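You operate a simulated robot arm through the tools that you are given. There is no shell and no other tool. Be economical: measure what you need, move in short steps, check, and stop when the job is done.

You run a simulated two-armed robot. Do the job below in one go: nothing can be reset, and whatever is moved stays where it is left.

## Task
Stack the 16 blue cap from the air bench top on top of the 25 blue cap. Take the yellow wheel chock on the air bench top and put it away on the low shelf of the rigging table. Put the felt pad on the top of mould 63. Turn the cart pressure dial to 5. Push the right-hand bench drawer shut. Press the wash pot heat key to switch it off. Take the yellow cup labelled "23" from the back of the workbench and put it on top of the brown white banded block. Open the left-hand cabinet door. The order is free. Set down upright: yellow wheel chock, yellow cup.

Only the result counts: the job must be done as asked and must still hold three seconds after the hand-in. Knocking over, shifting, dropping, spilling or breaking anything else fails it. Lids that push on must go on centred and level and be pressed home; caps that screw on are set level and turned clockwise until they are tight.

## Robot
Two 7-joint arms with two-finger parallel grippers on one trunk, on a base that drives. Base frame: it is fixed to the floor where the robot stands at the start and does not move with it; the origin is under the middle of the robot, x ahead of it, y to its left, z up; the surface under the hand at the start is at about z = 0.86. Units: m, degrees, N and s.
The left shoulder is at the start at [0.045, 0.142, 1.127], the right one opposite. Places, roughly: blue cap [0.75, 0.25, 0.75]; cart pressure dial [0.8, 1.2, 0.9]; felt pad (4x4x4 cm) [0.4, -0.1, 0.9]; left-hand cabinet door [-0.7, 0.5, 0.4]; low shelf of the rigging table [3.6, 3.9, 0.2]; right-hand bench drawer [1, 3.4, 0.7]; top of mould 63 [4, 0.2, 0.7]; wash pot heat key [1.2, 3.4, 0.9]; white banded block (5x8x5 cm) [1.1, 4, 0.9]; yellow cup [1, 4, 1]; yellow wheel chock (9x6x12 cm) [0.5, 0, 0.9]. Payload 3.91 kg a hand.
Tool frame (each hand has its own): the origin (TCP) lies between the finger pads and is the grasp point; the fingertips stand 0.03 m ahead of it; z points along the fingers, y is the line along which they close. The gripper opens to 0.11 m. The fingers are 0.02 m wide and 0.01 m thick; the gripper's body (0.048 by 0.112 m) begins 0.055 m behind the TCP.
Orientation is that of the tool frame in the base frame, as a unit quaternion [w, x, y, z]. With the fingers straight down and closing along the base's y, the tool's x points along the base's -x, its y along +y and its z along -z.

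## Interface
- The arms move only by the tool play_rows. It takes "left_increments", "right_increments" or both (then of equal length, played together; a hand with none holds still); each is a list of rows, each a list of 7 numbers: the turn, a rotation vector about the tool's x, y, z in degrees, then the shift along the tool's x, y, z in m, then the opening, from 0 (shut) to 1 (fully open). In form: [[wx, wy, wz, tx, ty, tz, fingers], ...]. A call has 1 to 20 rows; each row shifts and turns the commanded pose from where the row before left it, along the tool's axes as they then stand. A row lasts 0.2 s, in which the tool goes at most 0.05 m and 8.6 degrees; a call with a longer step from one row to the next is refused whole, and so is a gripper value outside its range. A pose out of reach is approached as far as the arm can. The call stops where the force on the tool passes 40 N (or 10 N more than at its start, if that is more) or the arm is blocked; 0.2 s more then pass. The fingers move at their own pace (about 0.108 m/s each) and stop on an object; they squeeze with about 35 N. The grip force told is the motor's: it shows also when the fingers shut on nothing. Time passes only in rows, and 0.2 s behind the last, so rows that do not move let the fingers close. It gives the time, the measured TCP pose, the force on the tool (base axes), the opening and the grip force at its end, in the units of the frame above (readings bear some noise), with the torque about the TCP (base axes, N m) and any sound that the robot's microphone picked up.
- Cameras (640 x 400 px; columns grow to the right, rows downward): "scene" is now at [0.0525, 0.058, 1.3471]; the picture's right is [0.97, -0.24, 0.01], its down [-0.15, -0.64, -0.76] and it looks along [0.18, 0.73, -0.65] (base axes); focal length 214 px, centre (320, 200). "left" rides on the left gripper at [0.072, -0.017, -0.103] in its tool frame; the picture's right is [0.23, 0.97, 0.00], its down [-0.76, 0.18, -0.62] and it looks along [-0.61, 0.14, 0.78] (tool axes); focal length 222 px, centre (320, 200). "right" rides on the right gripper at [0.072, 0.017, -0.103] in its tool frame; the picture's right is [-0.23, 0.97, 0.00], its down [-0.76, -0.18, -0.62] and it looks along [-0.61, -0.14, 0.78] (tool axes); focal length 222 px, centre (320, 200). There is no depth. A picture from a camera that has moved, and an enlarged one, comes with that camera's place and axes in the base frame and with its lens. The place of the scene camera against the robot may be out by one fixed shift of up to 0.012 m in any direction.
- capture(camera): a new picture of that camera. No time passes.
- move_column(by): slides the trunk up (or, below 0, down) by that many m; the arms and the scene camera ride with it, the base frame stays. It gives what a move gives, with no picture.
- roll_base(legs): drives the robot by 1 to 6 legs, each [ahead, left, turn to the left] in m, m and degrees, along the robot's own axes; the way and the turn of a leg run together, so that a leg with both is an arc; at most 1.5 m and 180 degrees a leg. The arms and the cameras ride along, it lands a little off, and it stops where it bumps. It gives what a move gives.
- pan_tilt(pan, tilt): turns the head with the scene camera to pan (to the left, within 86 degrees either way) and tilt (down, from -29 to 69), counted from straight ahead of the robot. It gives what a move gives.
- inspect(camera, box): a new picture of the part [left, top, right, bottom] of that camera's present view, enlarged. No time passes.
- sign_off(): hands the job in; it is judged then, once.

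Work in short steps. Places have to be worked out from the pictures, the camera data and where the tool is seen: move nearer, look again, correct. Check each grasp and each placing, and mend what went wrong. You have 186 turns and 166 pictures in all, those below and enlarged ones among them. Open the grippers and draw the arms clear of the work before you hand the job in, unless the task says otherwise.

The tools are called after ">>>" as a command line: name --argument value ..., lists and objects as JSON in quotes. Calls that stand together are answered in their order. play_rows: Moves the arms, as the interface text tells. Its arguments: {"type":"object","properties":{"left_increments":{"type":"array"},"right_increments":{"type":"array"}},"required":[]} The other tools are called the same way: move_column (by) slides the trunk up or down; roll_base (legs) drives the base; pan_tilt (pan, tilt) turns the head that bears the scene camera; capture (camera) takes a picture; inspect (camera, box) takes an enlarged picture of a part of a camera's view; sign_off () hands the job in.

At the start:

```text
time: 0.0
left_eef_pos: [0.4827, 0.6263, 1.1945]
left_orientation: [0.024, -0.013, 1.0, 0.016]
left_wrist_force: [0.8, -0.8, 0.5]
left_wrist_torque: [-0.01, 0.03, 0.0]
left_width: 0.1099
left_gripper_force: 0.1
right_eef_pos: [0.6753, 0.0781, 1.2361]
right_orientation: [0.005, -0.016, 1.0, 0.008]
right_wrist_force: [-0.3, -0.9, -0.1]
right_wrist_torque: [0.03, 0.0, 0.01]
right_width: 0.1101
right_gripper_force: 0.1
trunk travel left (down, up): [-0.563, 0.377]
robot x, y, heading: [-0.0102, -0.002, 1.8]
head pan, tilt: [74.4, 41.9]
```

scene: 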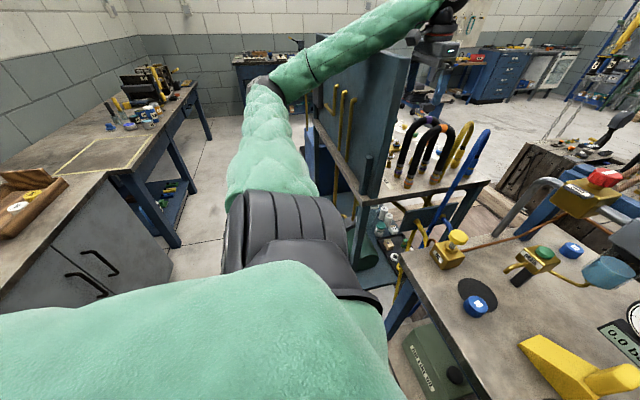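
right: 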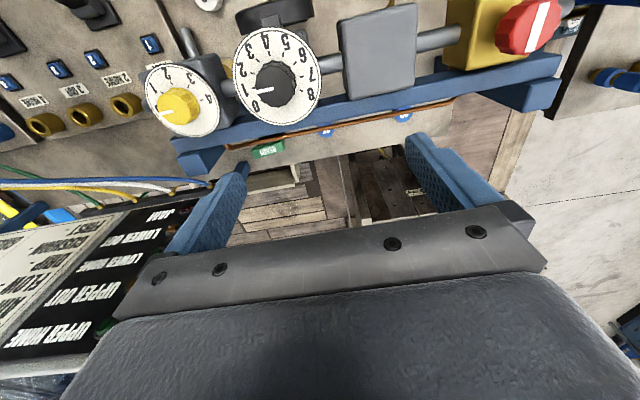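
left: 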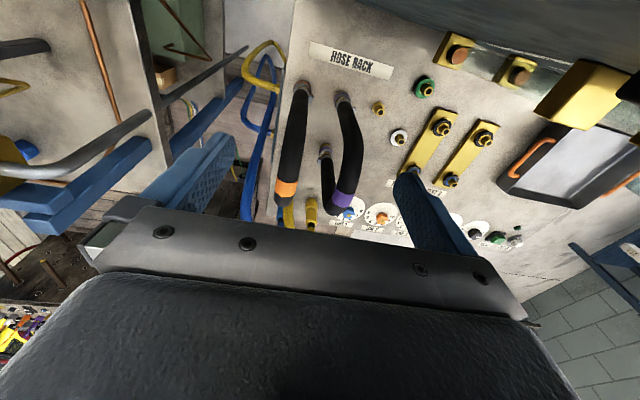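

The head looks left now; I turn it ahead and down to see the air bench in front.

>>> pan_tilt --pan 0 --tilt 45

>>> capture --camera "scene"

```text
time: 1.5
left_eef_pos: [0.4819, 0.6289, 1.1968]
left_orientation: [0.03, -0.012, 0.999, 0.018]
left_wrist_force: [-0.6, 0.1, 0.6]
left_wrist_torque: [0.0, 0.0, 0.0]
left_width: 0.11
left_gripper_force: 0.1
right_eef_pos: [0.6767, 0.0804, 1.2296]
right_orientation: [0.004, -0.016, 1.0, 0.007]
right_wrist_force: [-0.9, -0.3, -0.1]
right_wrist_torque: [-0.01, -0.02, 0.0]
right_width: 0.1098
right_gripper_force: 0.0
trunk travel left (down, up): [-0.563, 0.377]
robot x, y, heading: [-0.0048, -0.0008, 1.6]
head pan, tilt: [0.0, 45.0]
```

```text
162 pictures are left
camera scene: at [0.1147, -0.0171, 1.3366], right [0.03, -1.0, -0.01], down [-0.7, -0.01, -0.71], along [0.71, 0.03, -0.7], focal length 214 px, centre (320, 200)
```

scene: 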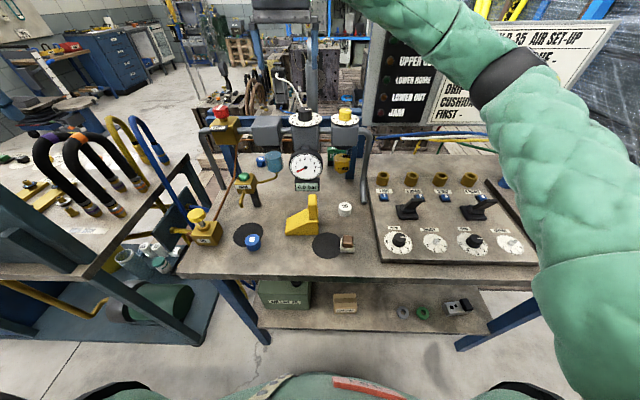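

I zoom on the bench items and the sign.

>>> inspect --camera "scene" --box '[180, 90, 380, 215]'

>>> inspect --camera "scene" --box '[180, 175, 380, 300]'

>>> inspect --camera "scene" --box '[0, 120, 200, 300]'

```text
3.20 times, centred on (280, 152) of scene
camera zoom: at [0.1147, -0.0171, 1.3366], right [0.03, -1.0, -0.01], down [-0.7, -0.01, -0.71], along [0.71, 0.03, -0.7], focal length 686 px, centre (448, 352)
```

zoom: 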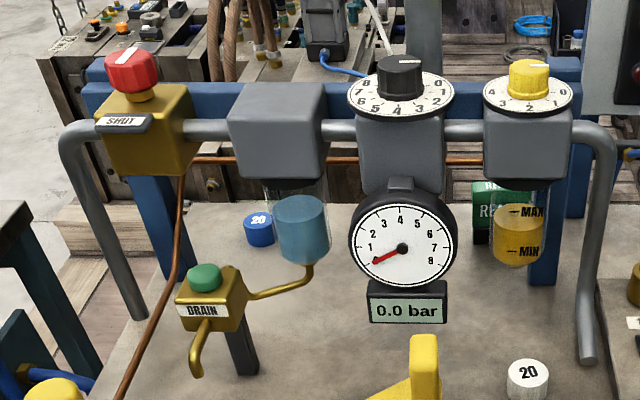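

```text
3.20 times, centred on (280, 238) of scene
camera zoom: at [0.1147, -0.0171, 1.3366], right [0.03, -1.0, -0.01], down [-0.7, -0.01, -0.71], along [0.71, 0.03, -0.7], focal length 686 px, centre (448, 80)
```

zoom: 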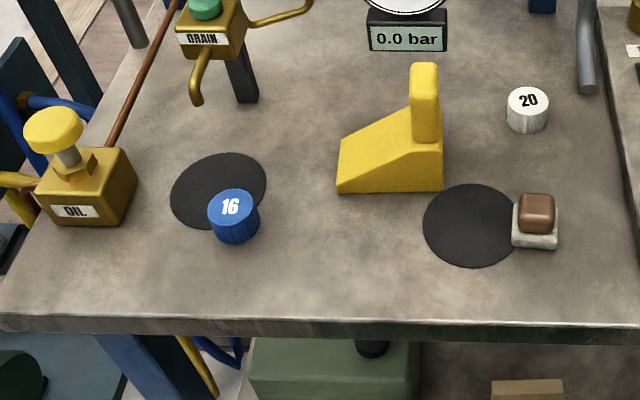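

```text
2.22 times, centred on (100, 210) of scene
camera zoom: at [0.1147, -0.0171, 1.3366], right [0.03, -1.0, -0.01], down [-0.7, -0.01, -0.71], along [0.71, 0.03, -0.7], focal length 477 px, centre (809, 178)
```

zoom: 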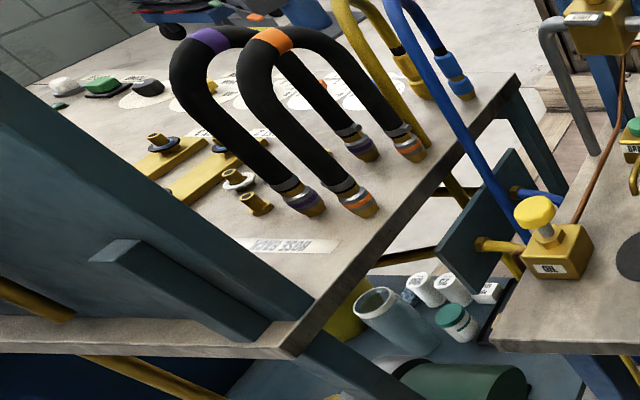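

I look for the 25 blue cap in the right-hand view and in the scene view.

>>> inspect --camera "right" --box '[160, 60, 480, 260]'

>>> inspect --camera "scene" --box '[370, 160, 550, 275]'

>>> inspect --camera "scene" --box '[200, 80, 360, 180]'

```text
2.00 times, centred on (320, 160) of right
camera zoom: at [0.6035, 0.0932, 1.3338], right [0.2, 0.98, 0.01], down [0.76, -0.16, 0.63], along [0.62, -0.11, -0.78], focal length 444 px, centre (320, 280)
```

zoom: 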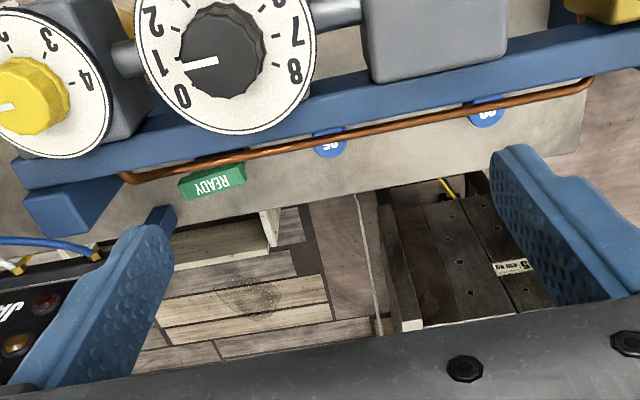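

```text
3.48 times, centred on (460, 218) of scene
camera zoom: at [0.1147, -0.0171, 1.3366], right [0.03, -1.0, -0.01], down [-0.7, -0.01, -0.71], along [0.71, 0.03, -0.7], focal length 746 px, centre (-167, 139)
```

zoom: 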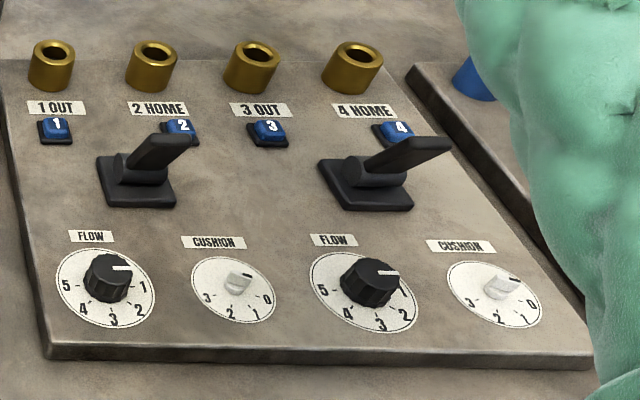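

```text
4.00 times, centred on (280, 130) of scene
camera zoom: at [0.1147, -0.0171, 1.3366], right [0.03, -1.0, -0.01], down [-0.7, -0.01, -0.71], along [0.71, 0.03, -0.7], focal length 858 px, centre (480, 480)
```

zoom: 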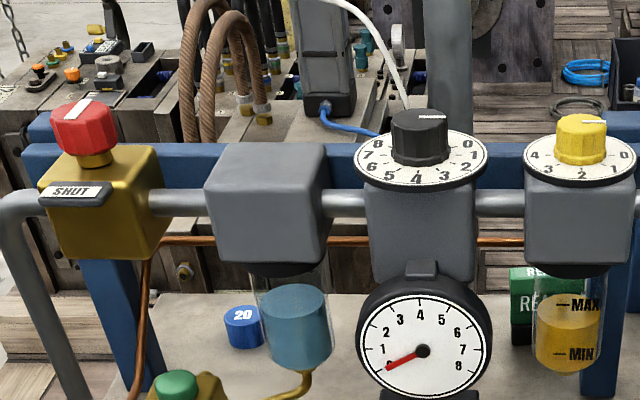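

The 25 cap seems to be behind the rail near (0.79, 0.075), with a 20 cap near (0.79, 0.24). The 16 cap is near (0.42, 0.17), too close to the robot, so I swing the left hand over the bench, the right one aside, and then back the base up.

>>> play_rows --left_increments '[[0, 0, 0, -0.007, -0.043, 0, 1], [0, 0, 0, -0.007, -0.043, 0, 1], [0, 0, 0, -0.007, -0.043, 0, 1], [0, 0, 0, -0.007, -0.043, 0, 1], [0, 0, 0, -0.007, -0.043, 0, 1], [0, 0, 0, -0.007, -0.043, 0, 1], [0, 0, 0, -0.007, -0.043, 0, 1], [0, 0, 0, -0.007, -0.043, 0, 1], [0, 0, 0, -0.007, -0.043, 0, 1], [0, 0, 0, -0.007, -0.043, 0, 1]]' --right_increments '[[0, 0, 0, 0.015, -0.03, -0.007, 1], [0, 0, 0, 0.015, -0.03, -0.007, 1], [0, 0, 0, 0.015, -0.03, -0.007, 1], [0, 0, 0, 0.015, -0.03, -0.007, 1], [0, 0, 0, 0.015, -0.03, -0.007, 1], [0, 0, 0, 0.015, -0.03, -0.007, 1], [0, 0, 0, 0.015, -0.03, -0.007, 1], [0, 0, 0, 0.015, -0.03, -0.007, 1], [0, 0, 0, 0.015, -0.03, -0.007, 1], [0, 0, 0, 0.015, -0.03, -0.007, 1]]'

>>> roll_base --legs '[[-0.14, 0, 0]]'

>>> capture --camera "left"

>>> capture --camera "scene"

```text
time: 3.7
left_eef_pos: [0.5749, 0.2122, 1.1707]
left_orientation: [0.018, -0.014, 1.0, 0.009]
left_wrist_force: [-0.4, 0.1, 0.8]
left_wrist_torque: [0.04, 0.03, 0.02]
left_width: 0.1099
left_gripper_force: 0.1
right_eef_pos: [0.5472, -0.2116, 1.2928]
right_orientation: [0.001, -0.017, 1.0, 0.001]
right_wrist_force: [-0.3, -0.1, -0.4]
right_wrist_torque: [0.04, -0.01, 0.01]
right_width: 0.11
right_gripper_force: 0.0
trunk travel left (down, up): [-0.563, 0.377]
robot x, y, heading: [-0.0097, -0.004, 1.6]
head pan, tilt: [0.0, 45.0]
```

```text
time: 5.0
left_eef_pos: [0.4303, 0.2117, 1.1712]
left_orientation: [0.019, -0.014, 1.0, 0.008]
left_wrist_force: [-0.4, 0.7, -0.3]
left_wrist_torque: [-0.02, -0.02, 0.0]
left_width: 0.11
left_gripper_force: 0.0
right_eef_pos: [0.403, -0.2128, 1.2935]
right_orientation: [0.0, -0.016, 1.0, 0.0]
right_wrist_force: [-1.2, 0.1, 0.2]
right_wrist_torque: [-0.01, -0.02, -0.02]
right_width: 0.1101
right_gripper_force: 0.1
trunk travel left (down, up): [-0.563, 0.377]
robot x, y, heading: [-0.1527, -0.0051, 1.8]
head pan, tilt: [0.0, 45.0]
```

```text
155 pictures are left
camera left: at [0.3544, 0.1899, 1.2714], right [-0.25, 0.97, 0.01], down [0.73, 0.19, 0.65], along [0.63, 0.17, -0.76], focal length 222 px, centre (320, 200)
```

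left: 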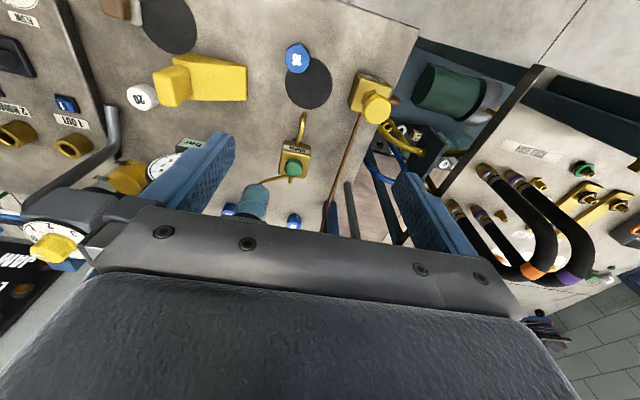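

```text
154 pictures are left
camera scene: at [-0.018, -0.0054, 1.3352], right [0.03, -1.0, 0.0], down [-0.71, -0.02, -0.71], along [0.71, 0.02, -0.71], focal length 214 px, centre (320, 200)
```

scene: 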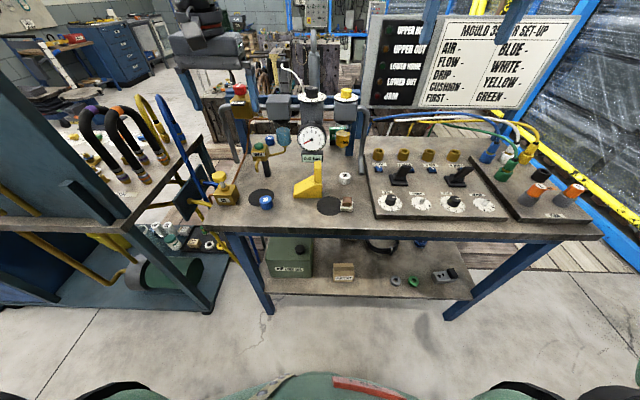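

The cap lies near (0.416, 0.173). I level the hand, centre it above the cap and descend partway, to z ≈ 1.0.

>>> play_rows --left_increments '[[1, 2.2, 0, 0.014, -0.039, 0, 1], [0, 0, 0, 0, 0, 0.045, 1], [0, 0, 0, 0, 0, 0.045, 1], [0, 0, 0, 0, 0, 0.045, 1], [0, 0, 0, 0, 0, 0.035, 1]]'

>>> capture --camera "left"

```text
time: 6.2
left_eef_pos: [0.4174, 0.1717, 1.0014]
left_orientation: [-0.001, -0.015, 1.0, -0.002]
left_wrist_force: [0.2, 0.7, -0.1]
left_wrist_torque: [0.0, 0.02, -0.03]
left_width: 0.1099
left_gripper_force: 0.1
right_eef_pos: [0.4051, -0.21, 1.2934]
right_orientation: [-0.001, -0.017, 1.0, -0.001]
right_wrist_force: [0.2, 0.5, 0.1]
right_wrist_torque: [0.0, -0.01, -0.01]
right_width: 0.11
right_gripper_force: 0.1
trunk travel left (down, up): [-0.563, 0.377]
robot x, y, heading: [-0.1528, -0.005, 1.8]
head pan, tilt: [0.0, 45.0]
```

```text
153 pictures are left
camera left: at [0.3459, 0.1525, 1.1051], right [-0.26, 0.97, 0.0], down [0.76, 0.2, 0.62], along [0.6, 0.16, -0.78], focal length 222 px, centre (320, 200)
```

left: 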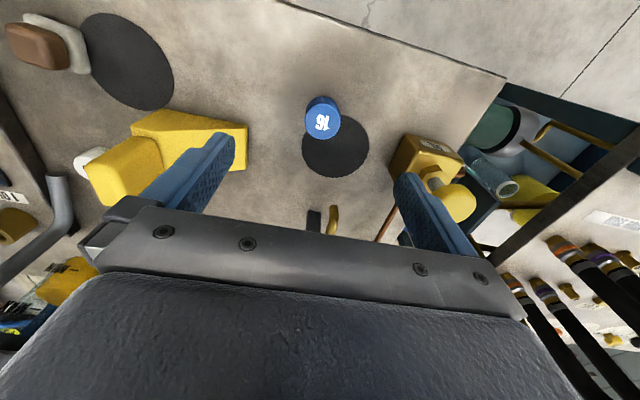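

The cap is centred. I narrow the fingers a bit and go down to z ≈ 0.905.

>>> play_rows --left_increments '[[0, 0, 0, 0, 0.002, 0.045, 0.72], [0, 0, 0, 0, 0, 0.045, 0.72], [0, 0, 0, 0, 0, 0.006, 0.72], [0, 0, 0, 0, 0, 0, 0.72]]'

>>> capture --camera "left"

>>> inspect --camera "scene" --box '[220, 140, 320, 220]'

```text
time: 7.2
left_eef_pos: [0.4177, 0.1742, 0.9028]
left_orientation: [-0.001, -0.014, 1.0, -0.001]
left_wrist_force: [0.3, -0.3, 0.0]
left_wrist_torque: [0.02, -0.03, -0.02]
left_width: 0.0791
left_gripper_force: 0.1
right_eef_pos: [0.4053, -0.2131, 1.2929]
right_orientation: [0.0, -0.016, 1.0, 0.0]
right_wrist_force: [-0.4, 1.0, 0.4]
right_wrist_torque: [-0.01, -0.01, 0.01]
right_width: 0.1098
right_gripper_force: 0.0
trunk travel left (down, up): [-0.563, 0.377]
robot x, y, heading: [-0.1512, -0.0067, 1.9]
head pan, tilt: [0.0, 45.0]
```

```text
152 pictures are left
camera left: at [0.3451, 0.1542, 1.0079], right [-0.25, 0.97, 0.0], down [0.76, 0.2, 0.62], along [0.6, 0.16, -0.78], focal length 222 px, centre (320, 200)
```

left: 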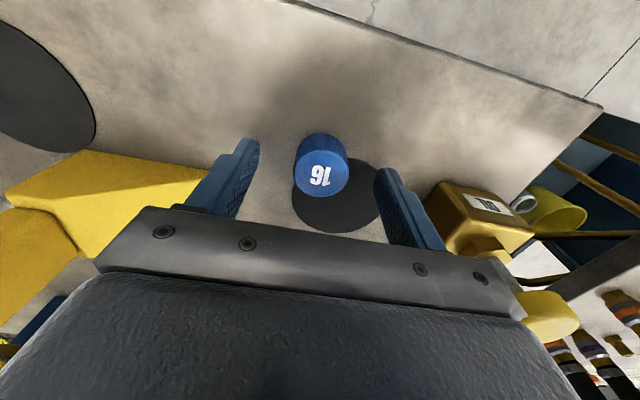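

```text
5.00 times, centred on (270, 180) of scene
camera zoom: at [-0.0164, -0.0052, 1.3351], right [0.03, -1.0, 0.0], down [-0.71, -0.02, -0.71], along [0.71, 0.02, -0.71], focal length 1072 px, centre (570, 300)
```

zoom: 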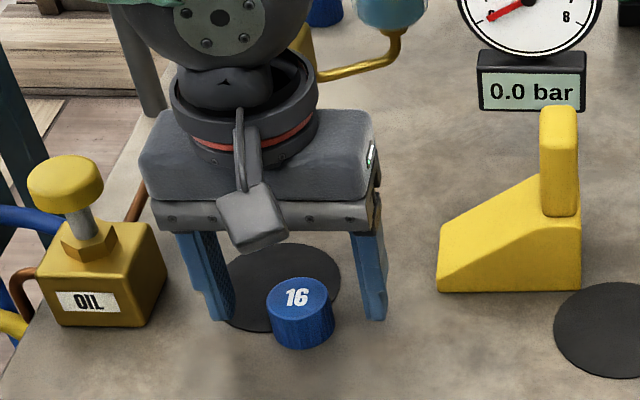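

The cap stands centred between the fingers with about 14 mm overlap; I close on it.

>>> play_rows --left_increments '[[0, 0, 0, -0.002, 0, 0.002, 0.72], [0, 0, 0, 0, 0, 0, 0], [0, 0, 0, 0, 0, 0, 0], [0, 0, 0, 0, 0, 0, 0], [0, 0, 0, 0, 0, -0.03, 0], [0, 0, 0, 0, 0, -0.03, 0]]'

>>> capture --camera "left"

```text
time: 8.6
left_eef_pos: [0.4194, 0.174, 0.9624]
left_orientation: [-0.001, -0.015, 1.0, -0.001]
left_wrist_force: [0.4, -0.7, 0.5]
left_wrist_torque: [-0.01, -0.03, -0.01]
left_width: 0.0323
left_gripper_force: 35.3
right_eef_pos: [0.4039, -0.2116, 1.2925]
right_orientation: [0.001, -0.016, 1.0, 0.0]
right_wrist_force: [-0.2, 0.3, -0.5]
right_wrist_torque: [0.05, -0.05, 0.01]
right_width: 0.11
right_gripper_force: 0.0
trunk travel left (down, up): [-0.563, 0.377]
robot x, y, heading: [-0.1542, -0.0042, 2.1]
head pan, tilt: [0.0, 45.0]
```

```text
150 pictures are left
camera left: at [0.348, 0.1536, 1.0666], right [-0.25, 0.97, 0.0], down [0.76, 0.2, 0.62], along [0.6, 0.16, -0.78], focal length 222 px, centre (320, 200)
```

left: 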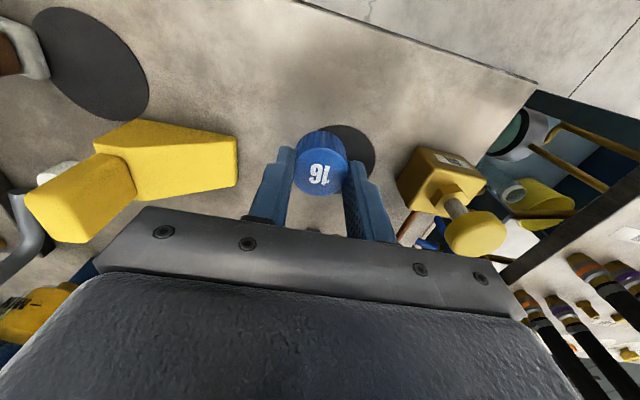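

Grasp holds (32 mm cap). I raise the trunk to clear the rail and drive back forward.

>>> move_column --by 0.3

>>> roll_base --legs '[[0.19, 0, -1.8]]'

>>> capture --camera "left"

>>> capture --camera "scene"

```text
time: 11.6
left_eef_pos: [0.4209, 0.1729, 1.2626]
left_orientation: [-0.001, -0.013, 1.0, -0.002]
left_wrist_force: [-0.1, -0.1, -0.4]
left_wrist_torque: [-0.01, -0.02, 0.02]
left_width: 0.0324
left_gripper_force: 35.1
right_eef_pos: [0.4049, -0.2122, 1.5932]
right_orientation: [0.0, -0.016, 1.0, 0.0]
right_wrist_force: [0.8, -0.6, 0.2]
right_wrist_torque: [-0.03, 0.0, -0.02]
right_width: 0.1099
right_gripper_force: 0.0
trunk travel left (down, up): [-0.863, 0.077]
robot x, y, heading: [-0.1562, -0.0053, 2.0]
head pan, tilt: [0.0, 45.0]
```

```text
time: 13.2
left_eef_pos: [0.6113, 0.1578, 1.263]
left_orientation: [0.001, 0.002, 1.0, -0.002]
left_wrist_force: [-0.5, 0.6, 0.4]
left_wrist_torque: [0.03, -0.03, 0.05]
left_width: 0.0324
left_gripper_force: 34.8
right_eef_pos: [0.5832, -0.2271, 1.5947]
right_orientation: [0.001, -0.001, 1.0, -0.001]
right_wrist_force: [-0.4, -0.8, 0.4]
right_wrist_torque: [-0.01, -0.04, 0.02]
right_width: 0.11
right_gripper_force: 0.1
trunk travel left (down, up): [-0.863, 0.077]
robot x, y, heading: [0.0346, -0.0019, 0.2]
head pan, tilt: [0.0, 45.0]
```

```text
149 pictures are left
camera left: at [0.5389, 0.1407, 1.3677], right [-0.22, 0.97, 0.0], down [0.76, 0.18, 0.62], along [0.61, 0.14, -0.78], focal length 222 px, centre (320, 200)
```

left: 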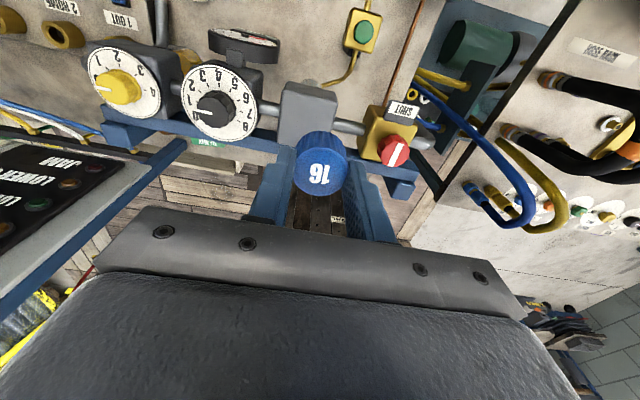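

```text
148 pictures are left
camera scene: at [0.1684, -0.0063, 1.6356], right [0.0, -1.0, 0.0], down [-0.71, 0.0, -0.71], along [0.71, 0.0, -0.71], focal length 214 px, centre (320, 200)
```

scene: 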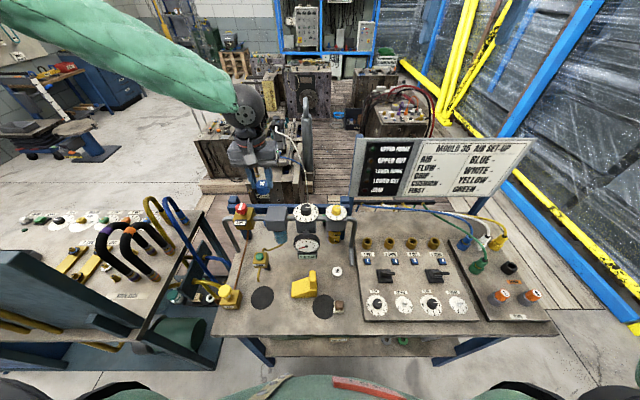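

I move over to (0.74, 0.08) at z ≈ 1.2 and look for the 25 cap behind the beam.

>>> play_rows --left_increments '[[0, 0, 0, -0.04, -0.02, 0, 0], [0, 0, 0, -0.04, -0.02, 0, 0], [0, 0, 0, -0.03, -0.02, 0.02, 0], [0, 0, 0, -0.01, 0, 0.02, 0]]'

>>> capture --camera "left"

```text
time: 14.2
left_eef_pos: [0.7337, 0.0965, 1.2228]
left_orientation: [0.0, 0.002, 1.0, -0.001]
left_wrist_force: [-0.1, 0.3, -0.9]
left_wrist_torque: [0.0, 0.01, 0.0]
left_width: 0.0322
left_gripper_force: 35.3
right_eef_pos: [0.5865, -0.2264, 1.594]
right_orientation: [0.001, -0.001, 1.0, 0.0]
right_wrist_force: [0.5, 0.8, 0.1]
right_wrist_torque: [-0.04, 0.0, -0.02]
right_width: 0.11
right_gripper_force: 0.0
trunk travel left (down, up): [-0.863, 0.077]
robot x, y, heading: [0.0349, -0.0028, 0.0]
head pan, tilt: [0.0, 45.0]
```

```text
147 pictures are left
camera left: at [0.6615, 0.0796, 1.3258], right [-0.22, 0.97, 0.0], down [0.76, 0.18, 0.62], along [0.61, 0.14, -0.78], focal length 222 px, centre (320, 200)
```

left: 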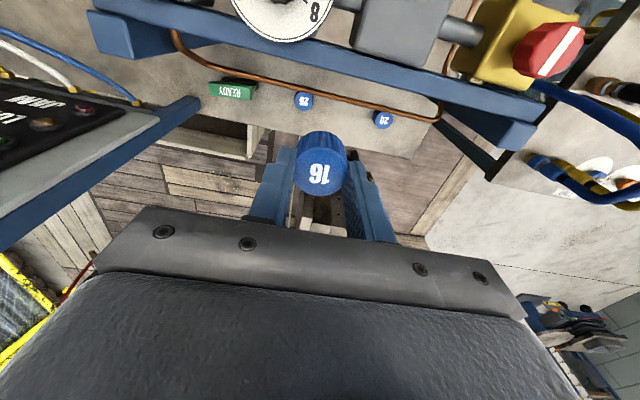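

>>> inspect --camera "left" --box '[200, 40, 440, 190]'

```text
2.67 times, centred on (320, 115) of left
camera zoom: at [0.6615, 0.0796, 1.3258], right [-0.22, 0.97, 0.0], down [0.76, 0.18, 0.62], along [0.61, 0.14, -0.78], focal length 592 px, centre (320, 427)
```

zoom: 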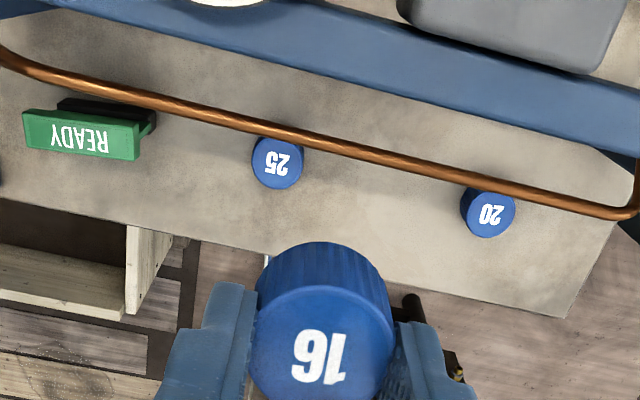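

The 25 cap is confirmed at about (0.782, 0.076). The camera bracket on the hand's near side would foul the beam, so I yaw the hand about 180° to put it on the far side.

>>> play_rows --left_increments '[[0, 0, 8.5, 0, 0, 0, 0], [0, 0, 8.5, 0, 0, 0, 0], [0, 0, 8.5, 0, 0, 0, 0], [0, 0, 8.5, 0, 0, 0, 0], [0, 0, 8.5, 0, 0, 0, 0], [0, 0, 8.5, 0, 0, 0, 0], [0, 0, 8.5, 0, 0, 0, 0], [0, 0, 8.5, 0, 0, 0, 0], [0, 0, 8.5, 0, 0, 0, 0], [0, 0, 8.5, 0, 0, 0, 0]]'

```text
time: 16.4
left_eef_pos: [0.7352, 0.0962, 1.2236]
left_orientation: [0.0, 0.679, 0.735, -0.001]
left_wrist_force: [-0.8, 0.6, -0.8]
left_wrist_torque: [0.01, 0.01, -0.03]
left_width: 0.0323
left_gripper_force: 35.1
right_eef_pos: [0.586, -0.2276, 1.5931]
right_orientation: [0.0, 0.0, 1.0, 0.0]
right_wrist_force: [0.0, -0.8, -0.4]
right_wrist_torque: [0.01, 0.03, -0.03]
right_width: 0.1101
right_gripper_force: 0.0
trunk travel left (down, up): [-0.863, 0.077]
robot x, y, heading: [0.0373, -0.0029, 0.4]
head pan, tilt: [0.0, 45.0]
```

It follows fine; I continue the other half turn.

>>> play_rows --left_increments '[[0, 0, 8.6, 0, 0, 0, 0], [0, 0, 8.6, 0, 0, 0, 0], [0, 0, 8.6, 0, 0, 0, 0], [0, 0, 8.6, 0, 0, 0, 0], [0, 0, 8.6, 0, 0, 0, 0], [0, 0, 8.6, 0, 0, 0, 0], [0, 0, 8.6, 0, 0, 0, 0], [0, 0, 8.6, 0, 0, 0, 0], [0, 0, 8.6, 0, 0, 0, 0], [0, 0, 8.6, 0, 0, 0, 0], [0, 0, 8.6, 0, 0, 0, 0]]'

>>> capture --camera "left"

>>> capture --camera "scene"

```text
time: 18.8
left_eef_pos: [0.7338, 0.0966, 1.2219]
left_orientation: [0.001, 1.0, -0.001, -0.001]
left_wrist_force: [1.3, -0.6, 0.2]
left_wrist_torque: [0.01, -0.02, 0.0]
left_width: 0.0323
left_gripper_force: 34.4
right_eef_pos: [0.5857, -0.2263, 1.5945]
right_orientation: [0.0, 0.0, 1.0, 0.001]
right_wrist_force: [0.5, -0.2, 0.2]
right_wrist_torque: [0.04, 0.01, 0.01]
right_width: 0.11
right_gripper_force: 0.1
trunk travel left (down, up): [-0.863, 0.077]
robot x, y, heading: [0.0353, -0.0034, 0.2]
head pan, tilt: [0.0, 45.0]
```

```text
145 pictures are left
camera left: at [0.8059, 0.1132, 1.3262], right [0.23, -0.97, 0.0], down [-0.76, -0.18, 0.62], along [-0.61, -0.14, -0.78], focal length 222 px, centre (320, 200)
```

left: 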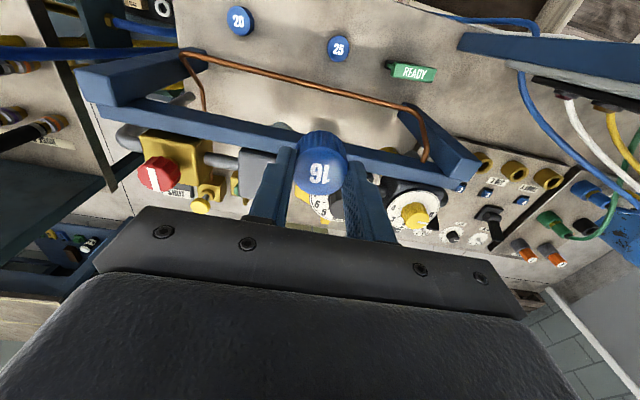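

```text
144 pictures are left
camera scene: at [0.1719, -0.0065, 1.6351], right [0.0, -1.0, 0.0], down [-0.71, 0.0, -0.71], along [0.71, 0.0, -0.71], focal length 214 px, centre (320, 200)
```

scene: 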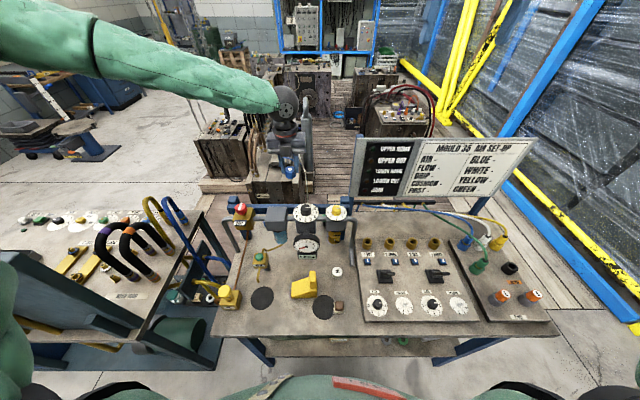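

Now the camera is on the far side and sees the cap at about (0.780, 0.076). I move over it and descend to z ≈ 1.02.

>>> play_rows --left_increments '[[0, 0, 0, 0.0465, 0.0187, 0, 0], [0, 0, 0, 0, 0.002, 0.04, 0], [0, 0, 0, 0, 0, 0.04, 0], [0, 0, 0, 0, 0, 0.04, 0], [0, 0, 0, 0, 0, 0.04, 0], [0, 0, 0, 0, 0, 0.04, 0]]'

>>> capture --camera "left"

>>> inspect --camera "scene" --box '[220, 120, 380, 270]'

```text
refused: row 1 steps farther than a row can; nothing moved
```

```text
143 pictures are left
camera left: at [0.8059, 0.1132, 1.3262], right [0.23, -0.97, 0.0], down [-0.76, -0.18, 0.62], along [-0.61, -0.14, -0.78], focal length 222 px, centre (320, 200)
```

left: 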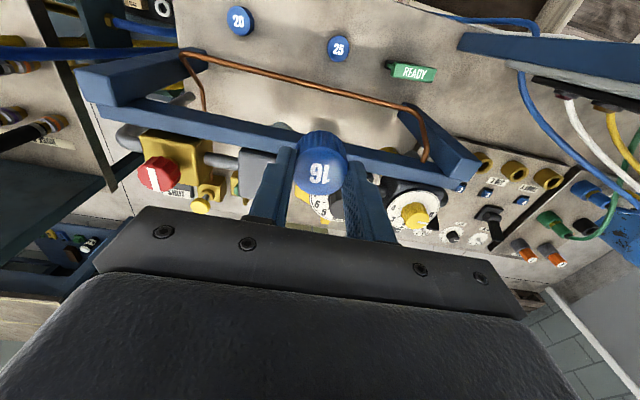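

```text
2.67 times, centred on (300, 195) of scene
camera zoom: at [0.1719, -0.0065, 1.6351], right [0.0, -1.0, 0.0], down [-0.71, 0.0, -0.71], along [0.71, 0.0, -0.71], focal length 572 px, centre (373, 213)
```

zoom: 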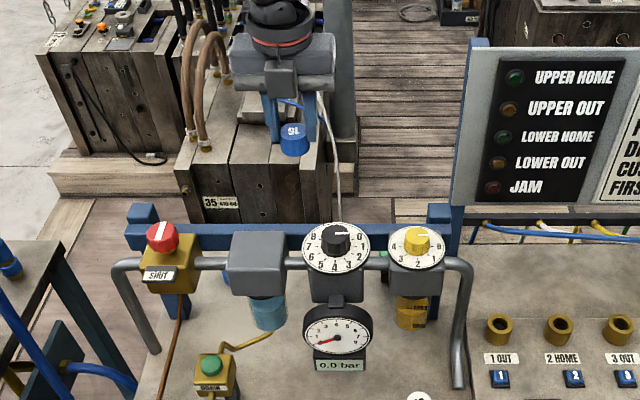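

The first step was too long by a hair; I split it and keep watching clearance.

>>> play_rows --left_increments '[[0, 0, 0, 0.0235, 0.01, 0, 0], [0, 0, 0, 0.0235, 0.0105, 0, 0], [0, 0, 0, 0, 0, 0.04, 0], [0, 0, 0, 0, 0, 0.04, 0], [0, 0, 0, 0, 0, 0.04, 0], [0, 0, 0, 0, 0, 0.04, 0], [0, 0, 0, 0, 0, 0.04, 0]]'

>>> capture --camera "left"

>>> inspect --camera "scene" --box '[220, 120, 380, 270]'

```text
time: 20.4
left_eef_pos: [0.7306, 0.1682, 1.0804]
left_orientation: [0.002, 1.0, 0.001, -0.001]
left_wrist_force: [-0.6, -0.5, -0.7]
left_wrist_torque: [-0.02, -0.06, 0.02]
left_width: 0.0322
left_gripper_force: 35.1
left hand out of reach, approached as far as the arm can: row 1, 2, 3, 4, 5, 6, 7
right_eef_pos: [0.5871, -0.2259, 1.594]
right_orientation: [0.0, 0.0, 1.0, 0.0]
right_wrist_force: [0.4, -0.5, 0.4]
right_wrist_torque: [-0.02, 0.01, 0.0]
right_width: 0.1102
right_gripper_force: 0.1
trunk travel left (down, up): [-0.863, 0.077]
robot x, y, heading: [0.0331, -0.0015, -0.1]
head pan, tilt: [0.0, 45.0]
```

```text
141 pictures are left
camera left: at [0.8017, 0.1853, 1.1849], right [0.23, -0.97, 0.0], down [-0.76, -0.18, 0.62], along [-0.61, -0.15, -0.78], focal length 222 px, centre (320, 200)
```

left: 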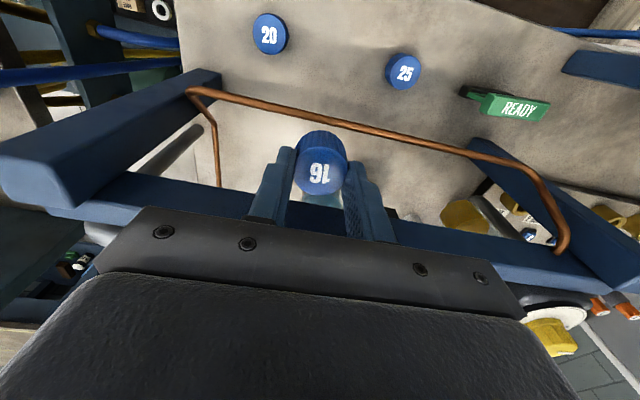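

```text
2.67 times, centred on (300, 195) of scene
camera zoom: at [0.1724, -0.0059, 1.6351], right [0.0, -1.0, 0.0], down [-0.71, 0.0, -0.71], along [0.71, 0.0, -0.71], focal length 572 px, centre (373, 213)
```

zoom: 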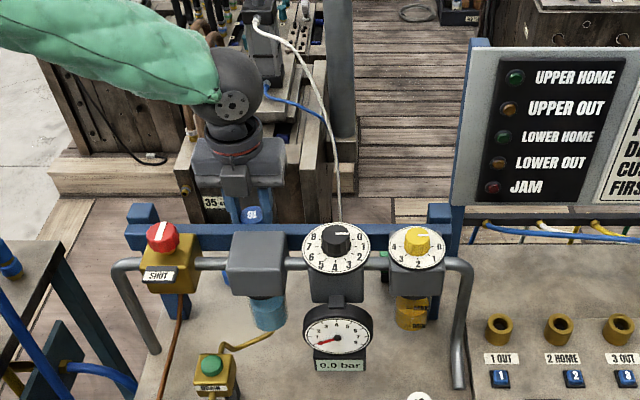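

The pose was out of reach that far across; I lift again and shift the base right and slightly forward so the target lies on the left arm's own side.

>>> play_rows --left_increments '[[0, 0, 0, 0, 0, -0.045, 0], [0, 0, 0, 0, 0, -0.045, 0], [0, 0, 0, 0, 0, -0.045, 0], [0, 0, 0, 0, 0, -0.03, 0]]'

>>> roll_base --legs '[[0.03, -0.17, 0]]'

```text
time: 21.4
left_eef_pos: [0.73, 0.1666, 1.2467]
left_orientation: [0.001, 1.0, 0.0, -0.001]
left_wrist_force: [-0.9, -0.7, 0.2]
left_wrist_torque: [0.02, 0.0, 0.0]
left_width: 0.0319
left_gripper_force: 35.2
right_eef_pos: [0.5846, -0.2275, 1.5936]
right_orientation: [0.0, 0.0, 1.0, 0.0]
right_wrist_force: [0.5, -0.1, 0.4]
right_wrist_torque: [0.03, 0.0, 0.0]
right_width: 0.1101
right_gripper_force: 0.1
trunk travel left (down, up): [-0.863, 0.077]
robot x, y, heading: [0.0326, -0.003, -0.0]
head pan, tilt: [0.0, 45.0]
```

```text
time: 22.8
left_eef_pos: [0.7593, -0.0017, 1.2462]
left_orientation: [0.003, 1.0, 0.003, -0.001]
left_wrist_force: [0.5, -0.4, -0.3]
left_wrist_torque: [-0.07, -0.01, 0.01]
left_width: 0.0335
left_gripper_force: 34.9
right_eef_pos: [0.6156, -0.3955, 1.5947]
right_orientation: [0.001, -0.002, 1.0, -0.001]
right_wrist_force: [0.0, 0.6, 0.9]
right_wrist_torque: [-0.02, -0.02, -0.02]
right_width: 0.1102
right_gripper_force: 0.0
trunk travel left (down, up): [-0.863, 0.077]
robot x, y, heading: [0.0637, -0.1773, 0.3]
head pan, tilt: [0.0, 45.0]
```

Now I move to (0.780, 0.076) at this height.

>>> play_rows --left_increments '[[0, 0, 0, 0.005, -0.039, 0, 0], [0, 0, 0, 0.016, -0.039, 0, 0], [0, 0, 0, 0, 0, 0.04, 0], [0, 0, 0, 0, 0, 0.04, 0]]'

>>> capture --camera "left"

```text
time: 23.8
left_eef_pos: [0.7831, 0.0759, 1.163]
left_orientation: [0.002, 1.0, 0.003, -0.001]
left_wrist_force: [-0.3, -0.2, -0.3]
left_wrist_torque: [-0.03, 0.01, 0.01]
left_width: 0.0333
left_gripper_force: 34.7
right_eef_pos: [0.618, -0.397, 1.5932]
right_orientation: [-0.001, -0.001, 1.0, -0.001]
right_wrist_force: [0.9, 1.1, -0.2]
right_wrist_torque: [-0.01, -0.01, 0.01]
right_width: 0.1098
right_gripper_force: 0.0
trunk travel left (down, up): [-0.863, 0.077]
robot x, y, heading: [0.0678, -0.1761, 0.3]
head pan, tilt: [0.0, 45.0]
```

```text
139 pictures are left
camera left: at [0.8548, 0.0925, 1.2675], right [0.23, -0.97, 0.0], down [-0.76, -0.18, 0.63], along [-0.61, -0.15, -0.78], focal length 222 px, centre (320, 200)
```

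left: 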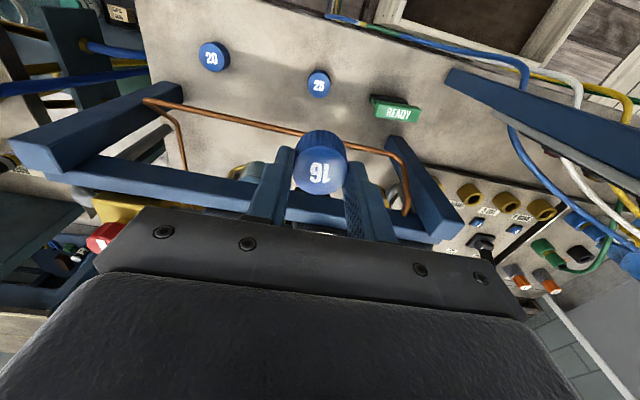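

The lower cap is at about (0.780, 0.0745), and the held cap is on the TCP axis. I descend to z ≈ 0.96.

>>> play_rows --left_increments '[[0, 0, 0, -0.001, 0.001, 0.04, 0], [0, 0, 0, 0, 0, 0.04, 0], [0, 0, 0, 0, 0, 0.04, 0], [0, 0, 0, 0, 0, 0.04, 0], [0, 0, 0, 0, 0, 0.04, 0]]'

>>> capture --camera "left"

>>> capture --camera "scene"

```text
time: 25.0
left_eef_pos: [0.7609, 0.0958, 0.9967]
left_orientation: [0.002, 1.0, 0.003, 0.001]
left_wrist_force: [0.1, 0.9, 0.2]
left_wrist_torque: [-0.01, -0.02, 0.02]
left_width: 0.0335
left_gripper_force: 34.9
left hand out of reach, approached as far as the arm can: row 4, 5
right_eef_pos: [0.615, -0.3967, 1.5943]
right_orientation: [0.001, -0.002, 1.0, -0.001]
right_wrist_force: [-0.5, 0.5, 0.3]
right_wrist_torque: [0.01, 0.03, -0.02]
right_width: 0.11
right_gripper_force: 0.1
trunk travel left (down, up): [-0.863, 0.077]
robot x, y, heading: [0.0663, -0.1754, -0.1]
head pan, tilt: [0.0, 45.0]
```

```text
138 pictures are left
camera left: at [0.834, 0.1118, 1.1017], right [0.23, -0.97, 0.0], down [-0.76, -0.18, 0.62], along [-0.61, -0.15, -0.78], focal length 222 px, centre (320, 200)
```

left: 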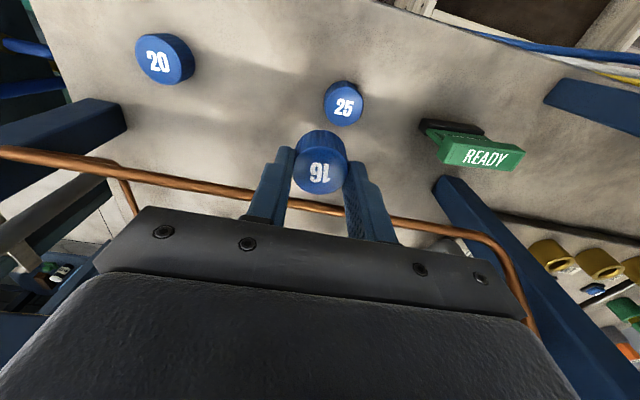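

```text
137 pictures are left
camera scene: at [0.2011, -0.1772, 1.6352], right [0.0, -1.0, 0.0], down [-0.71, 0.0, -0.71], along [0.71, 0.0, -0.71], focal length 214 px, centre (320, 200)
```

scene: 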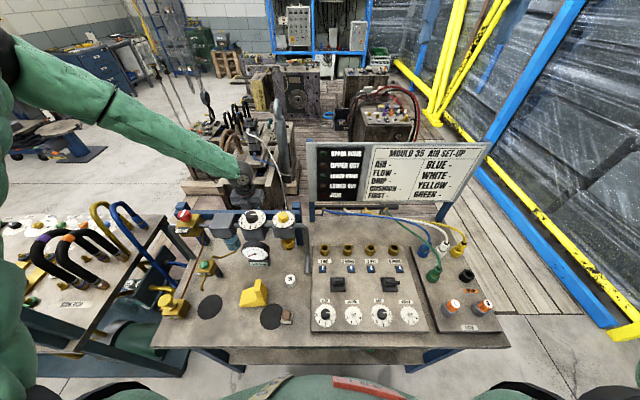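

Reach runs out low down because the shoulder is high; I go back up over the cap and lower the trunk instead.

>>> play_rows --left_increments '[[0, 0, 0, 0, 0, -0.045, 0], [0, 0, 0, 0, 0, -0.045, 0], [0, 0, 0, 0.0195, -0.0, -0.03, 0], [0, 0, 0, 0, 0.0205, 0, 0]]'

>>> move_column --by -0.13

>>> capture --camera "left"

```text
time: 26.0
left_eef_pos: [0.7846, 0.0741, 1.1189]
left_orientation: [0.001, 1.0, 0.003, -0.002]
left_wrist_force: [0.9, 0.0, -0.6]
left_wrist_torque: [-0.01, -0.02, 0.0]
left_width: 0.0336
left_gripper_force: 35.5
right_eef_pos: [0.6168, -0.3995, 1.5935]
right_orientation: [0.0, -0.002, 1.0, 0.001]
right_wrist_force: [0.5, -1.0, 0.1]
right_wrist_torque: [0.03, 0.02, -0.01]
right_width: 0.1102
right_gripper_force: 0.0
trunk travel left (down, up): [-0.863, 0.077]
robot x, y, heading: [0.0659, -0.1694, 0.3]
head pan, tilt: [0.0, 45.0]
```

```text
time: 27.6
left_eef_pos: [0.784, 0.0742, 0.9901]
left_orientation: [0.001, 1.0, 0.003, 0.0]
left_wrist_force: [0.3, -0.4, 0.2]
left_wrist_torque: [-0.03, -0.01, -0.03]
left_width: 0.0332
left_gripper_force: 34.8
right_eef_pos: [0.6161, -0.399, 1.4649]
right_orientation: [0.001, -0.002, 1.0, 0.0]
right_wrist_force: [-0.4, -0.7, 0.6]
right_wrist_torque: [0.02, 0.02, 0.01]
right_width: 0.1099
right_gripper_force: 0.0
trunk travel left (down, up): [-0.733, 0.207]
robot x, y, heading: [0.0646, -0.1738, 0.2]
head pan, tilt: [0.0, 45.0]
```

```text
136 pictures are left
camera left: at [0.8553, 0.091, 1.0937], right [0.23, -0.97, 0.0], down [-0.76, -0.18, 0.62], along [-0.61, -0.15, -0.78], focal length 222 px, centre (320, 200)
```

left: 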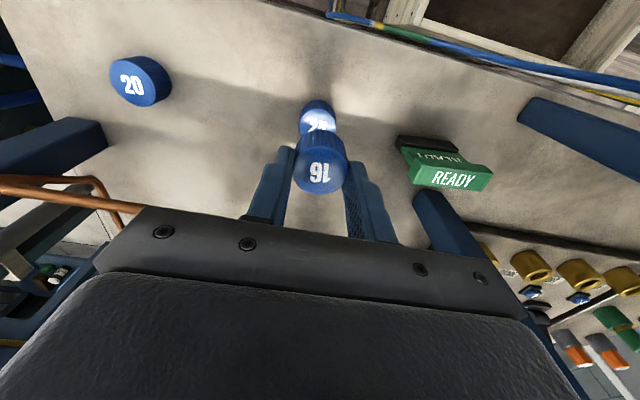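

I zoom to centre precisely before the last 6 cm.

>>> inspect --camera "left" --box '[270, 80, 370, 200]'

```text
3.33 times, centred on (320, 140) of left
camera zoom: at [0.8553, 0.091, 1.0937], right [0.23, -0.97, 0.0], down [-0.76, -0.18, 0.62], along [-0.61, -0.15, -0.78], focal length 740 px, centre (320, 400)
```

zoom: 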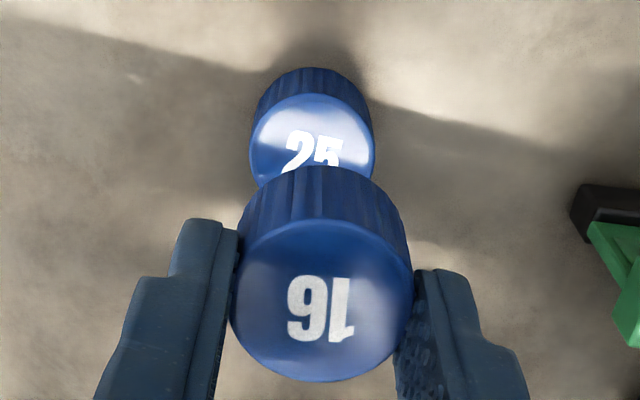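

Held and lower caps line up within ~3 mm; I correct that and descend close to contact.

>>> play_rows --left_increments '[[0, 0, 0, -0.0025, 0.0015, 0.02, 0], [0, 0, 0, 0, 0, 0.02, 0], [0, 0, 0, 0, 0, 0.01, 0]]'

>>> inspect --camera "left" --box '[270, 80, 370, 200]'

```text
time: 28.4
left_eef_pos: [0.7811, 0.0736, 0.9405]
left_orientation: [0.0, 1.0, 0.002, -0.001]
left_wrist_force: [0.7, 0.6, 0.1]
left_wrist_torque: [0.03, 0.0, 0.01]
left_width: 0.0333
left_gripper_force: 35.6
right_eef_pos: [0.6158, -0.3984, 1.4633]
right_orientation: [0.0, -0.001, 1.0, 0.001]
right_wrist_force: [0.4, -0.1, -0.7]
right_wrist_torque: [0.01, -0.01, 0.0]
right_width: 0.1097
right_gripper_force: 0.1
trunk travel left (down, up): [-0.733, 0.207]
robot x, y, heading: [0.0664, -0.1701, 0.1]
head pan, tilt: [0.0, 45.0]
```

```text
3.33 times, centred on (320, 140) of left
camera zoom: at [0.8531, 0.0898, 1.0436], right [0.23, -0.97, 0.0], down [-0.76, -0.18, 0.62], along [-0.61, -0.15, -0.78], focal length 740 px, centre (320, 400)
```

zoom: 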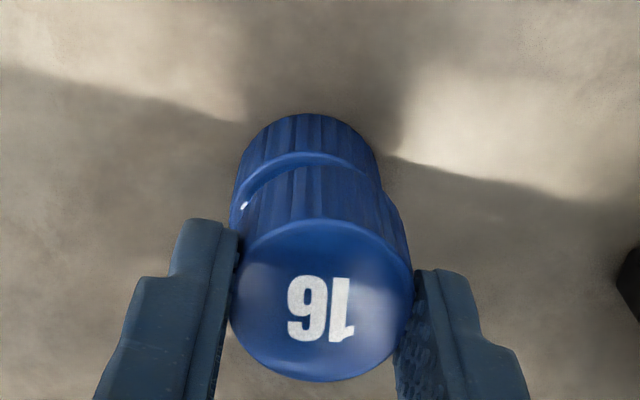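

The lower cap is about 3 mm to the +y side; I shift and descend gently until contact.

>>> play_rows --left_increments '[[0, 0, 0, -0.0008, -0.0032, 0.004, 0], [0, 0, 0, 0, 0, 0.003, 0], [0, 0, 0, 0, 0, 0.001, 0]]'

>>> inspect --camera "left" --box '[270, 80, 370, 200]'

```text
time: 29.2
left_eef_pos: [0.7808, 0.0777, 0.9319]
left_orientation: [0.002, 1.0, 0.002, -0.002]
left_wrist_force: [0.6, 0.0, -0.5]
left_wrist_torque: [0.0, 0.02, 0.0]
left_width: 0.0333
left_gripper_force: 35.1
right_eef_pos: [0.6165, -0.3995, 1.464]
right_orientation: [-0.001, -0.002, 1.0, 0.0]
right_wrist_force: [-0.1, -0.4, 0.0]
right_wrist_torque: [0.04, -0.02, -0.02]
right_width: 0.1101
right_gripper_force: 0.0
trunk travel left (down, up): [-0.733, 0.207]
robot x, y, heading: [0.0631, -0.1741, 0.1]
head pan, tilt: [0.0, 45.0]
```

```text
3.33 times, centred on (320, 140) of left
camera zoom: at [0.8523, 0.0925, 1.0358], right [0.23, -0.97, 0.0], down [-0.76, -0.18, 0.63], along [-0.61, -0.15, -0.78], focal length 740 px, centre (320, 400)
```

zoom: 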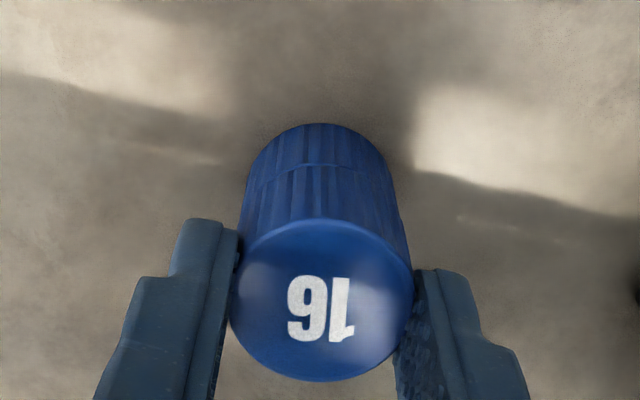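

Well aligned; I lower in 1 mm steps to feel contact.

>>> play_rows --left_increments '[[0, 0, 0, 0, 0, 0.001, 0], [0, 0, 0, 0, 0, 0.001, 0], [0, 0, 0, 0, 0, 0.001, 0]]'

```text
time: 30.0
left_eef_pos: [0.7796, 0.077, 0.9295]
left_orientation: [0.002, 1.0, 0.003, -0.001]
left_wrist_force: [0.2, -0.3, -0.2]
left_wrist_torque: [-0.01, 0.02, -0.01]
left_width: 0.0337
left_gripper_force: 34.4
right_eef_pos: [0.6163, -0.3986, 1.4641]
right_orientation: [0.0, -0.001, 1.0, 0.0]
right_wrist_force: [-0.3, 0.8, -0.5]
right_wrist_torque: [-0.01, 0.0, 0.01]
right_width: 0.1098
right_gripper_force: 0.1
trunk travel left (down, up): [-0.733, 0.207]
robot x, y, heading: [0.066, -0.176, 0.1]
head pan, tilt: [0.0, 45.0]
```

>>> play_rows --left_increments '[[0, 0, 0, 0, 0, 0.001, 0], [0, 0, 0, 0, 0, 0.001, 0]]'

>>> inspect --camera "left" --box '[270, 80, 370, 200]'

```text
time: 30.6
left_eef_pos: [0.7802, 0.0765, 0.9291]
left_orientation: [0.002, 1.0, 0.002, -0.001]
left_wrist_force: [1.6, 2.2, 8.7]
left_wrist_torque: [0.06, -0.02, 0.0]
left_width: 0.0336
left_gripper_force: 35.2
right_eef_pos: [0.6148, -0.3979, 1.4655]
right_orientation: [0.0, -0.001, 1.0, 0.001]
right_wrist_force: [-0.6, -0.2, 0.5]
right_wrist_torque: [0.03, 0.0, -0.01]
right_width: 0.1099
right_gripper_force: 0.0
trunk travel left (down, up): [-0.733, 0.207]
robot x, y, heading: [0.0653, -0.1754, 0.2]
head pan, tilt: [0.0, 45.0]
```

```text
3.33 times, centred on (320, 140) of left
camera zoom: at [0.8516, 0.0925, 1.0322], right [0.23, -0.97, 0.0], down [-0.76, -0.18, 0.62], along [-0.61, -0.15, -0.78], focal length 740 px, centre (320, 400)
```

zoom: 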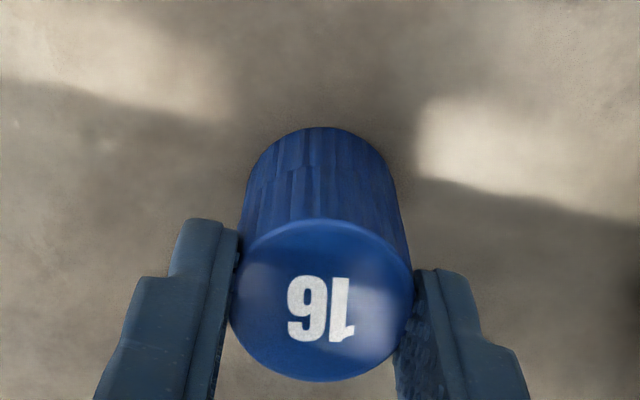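

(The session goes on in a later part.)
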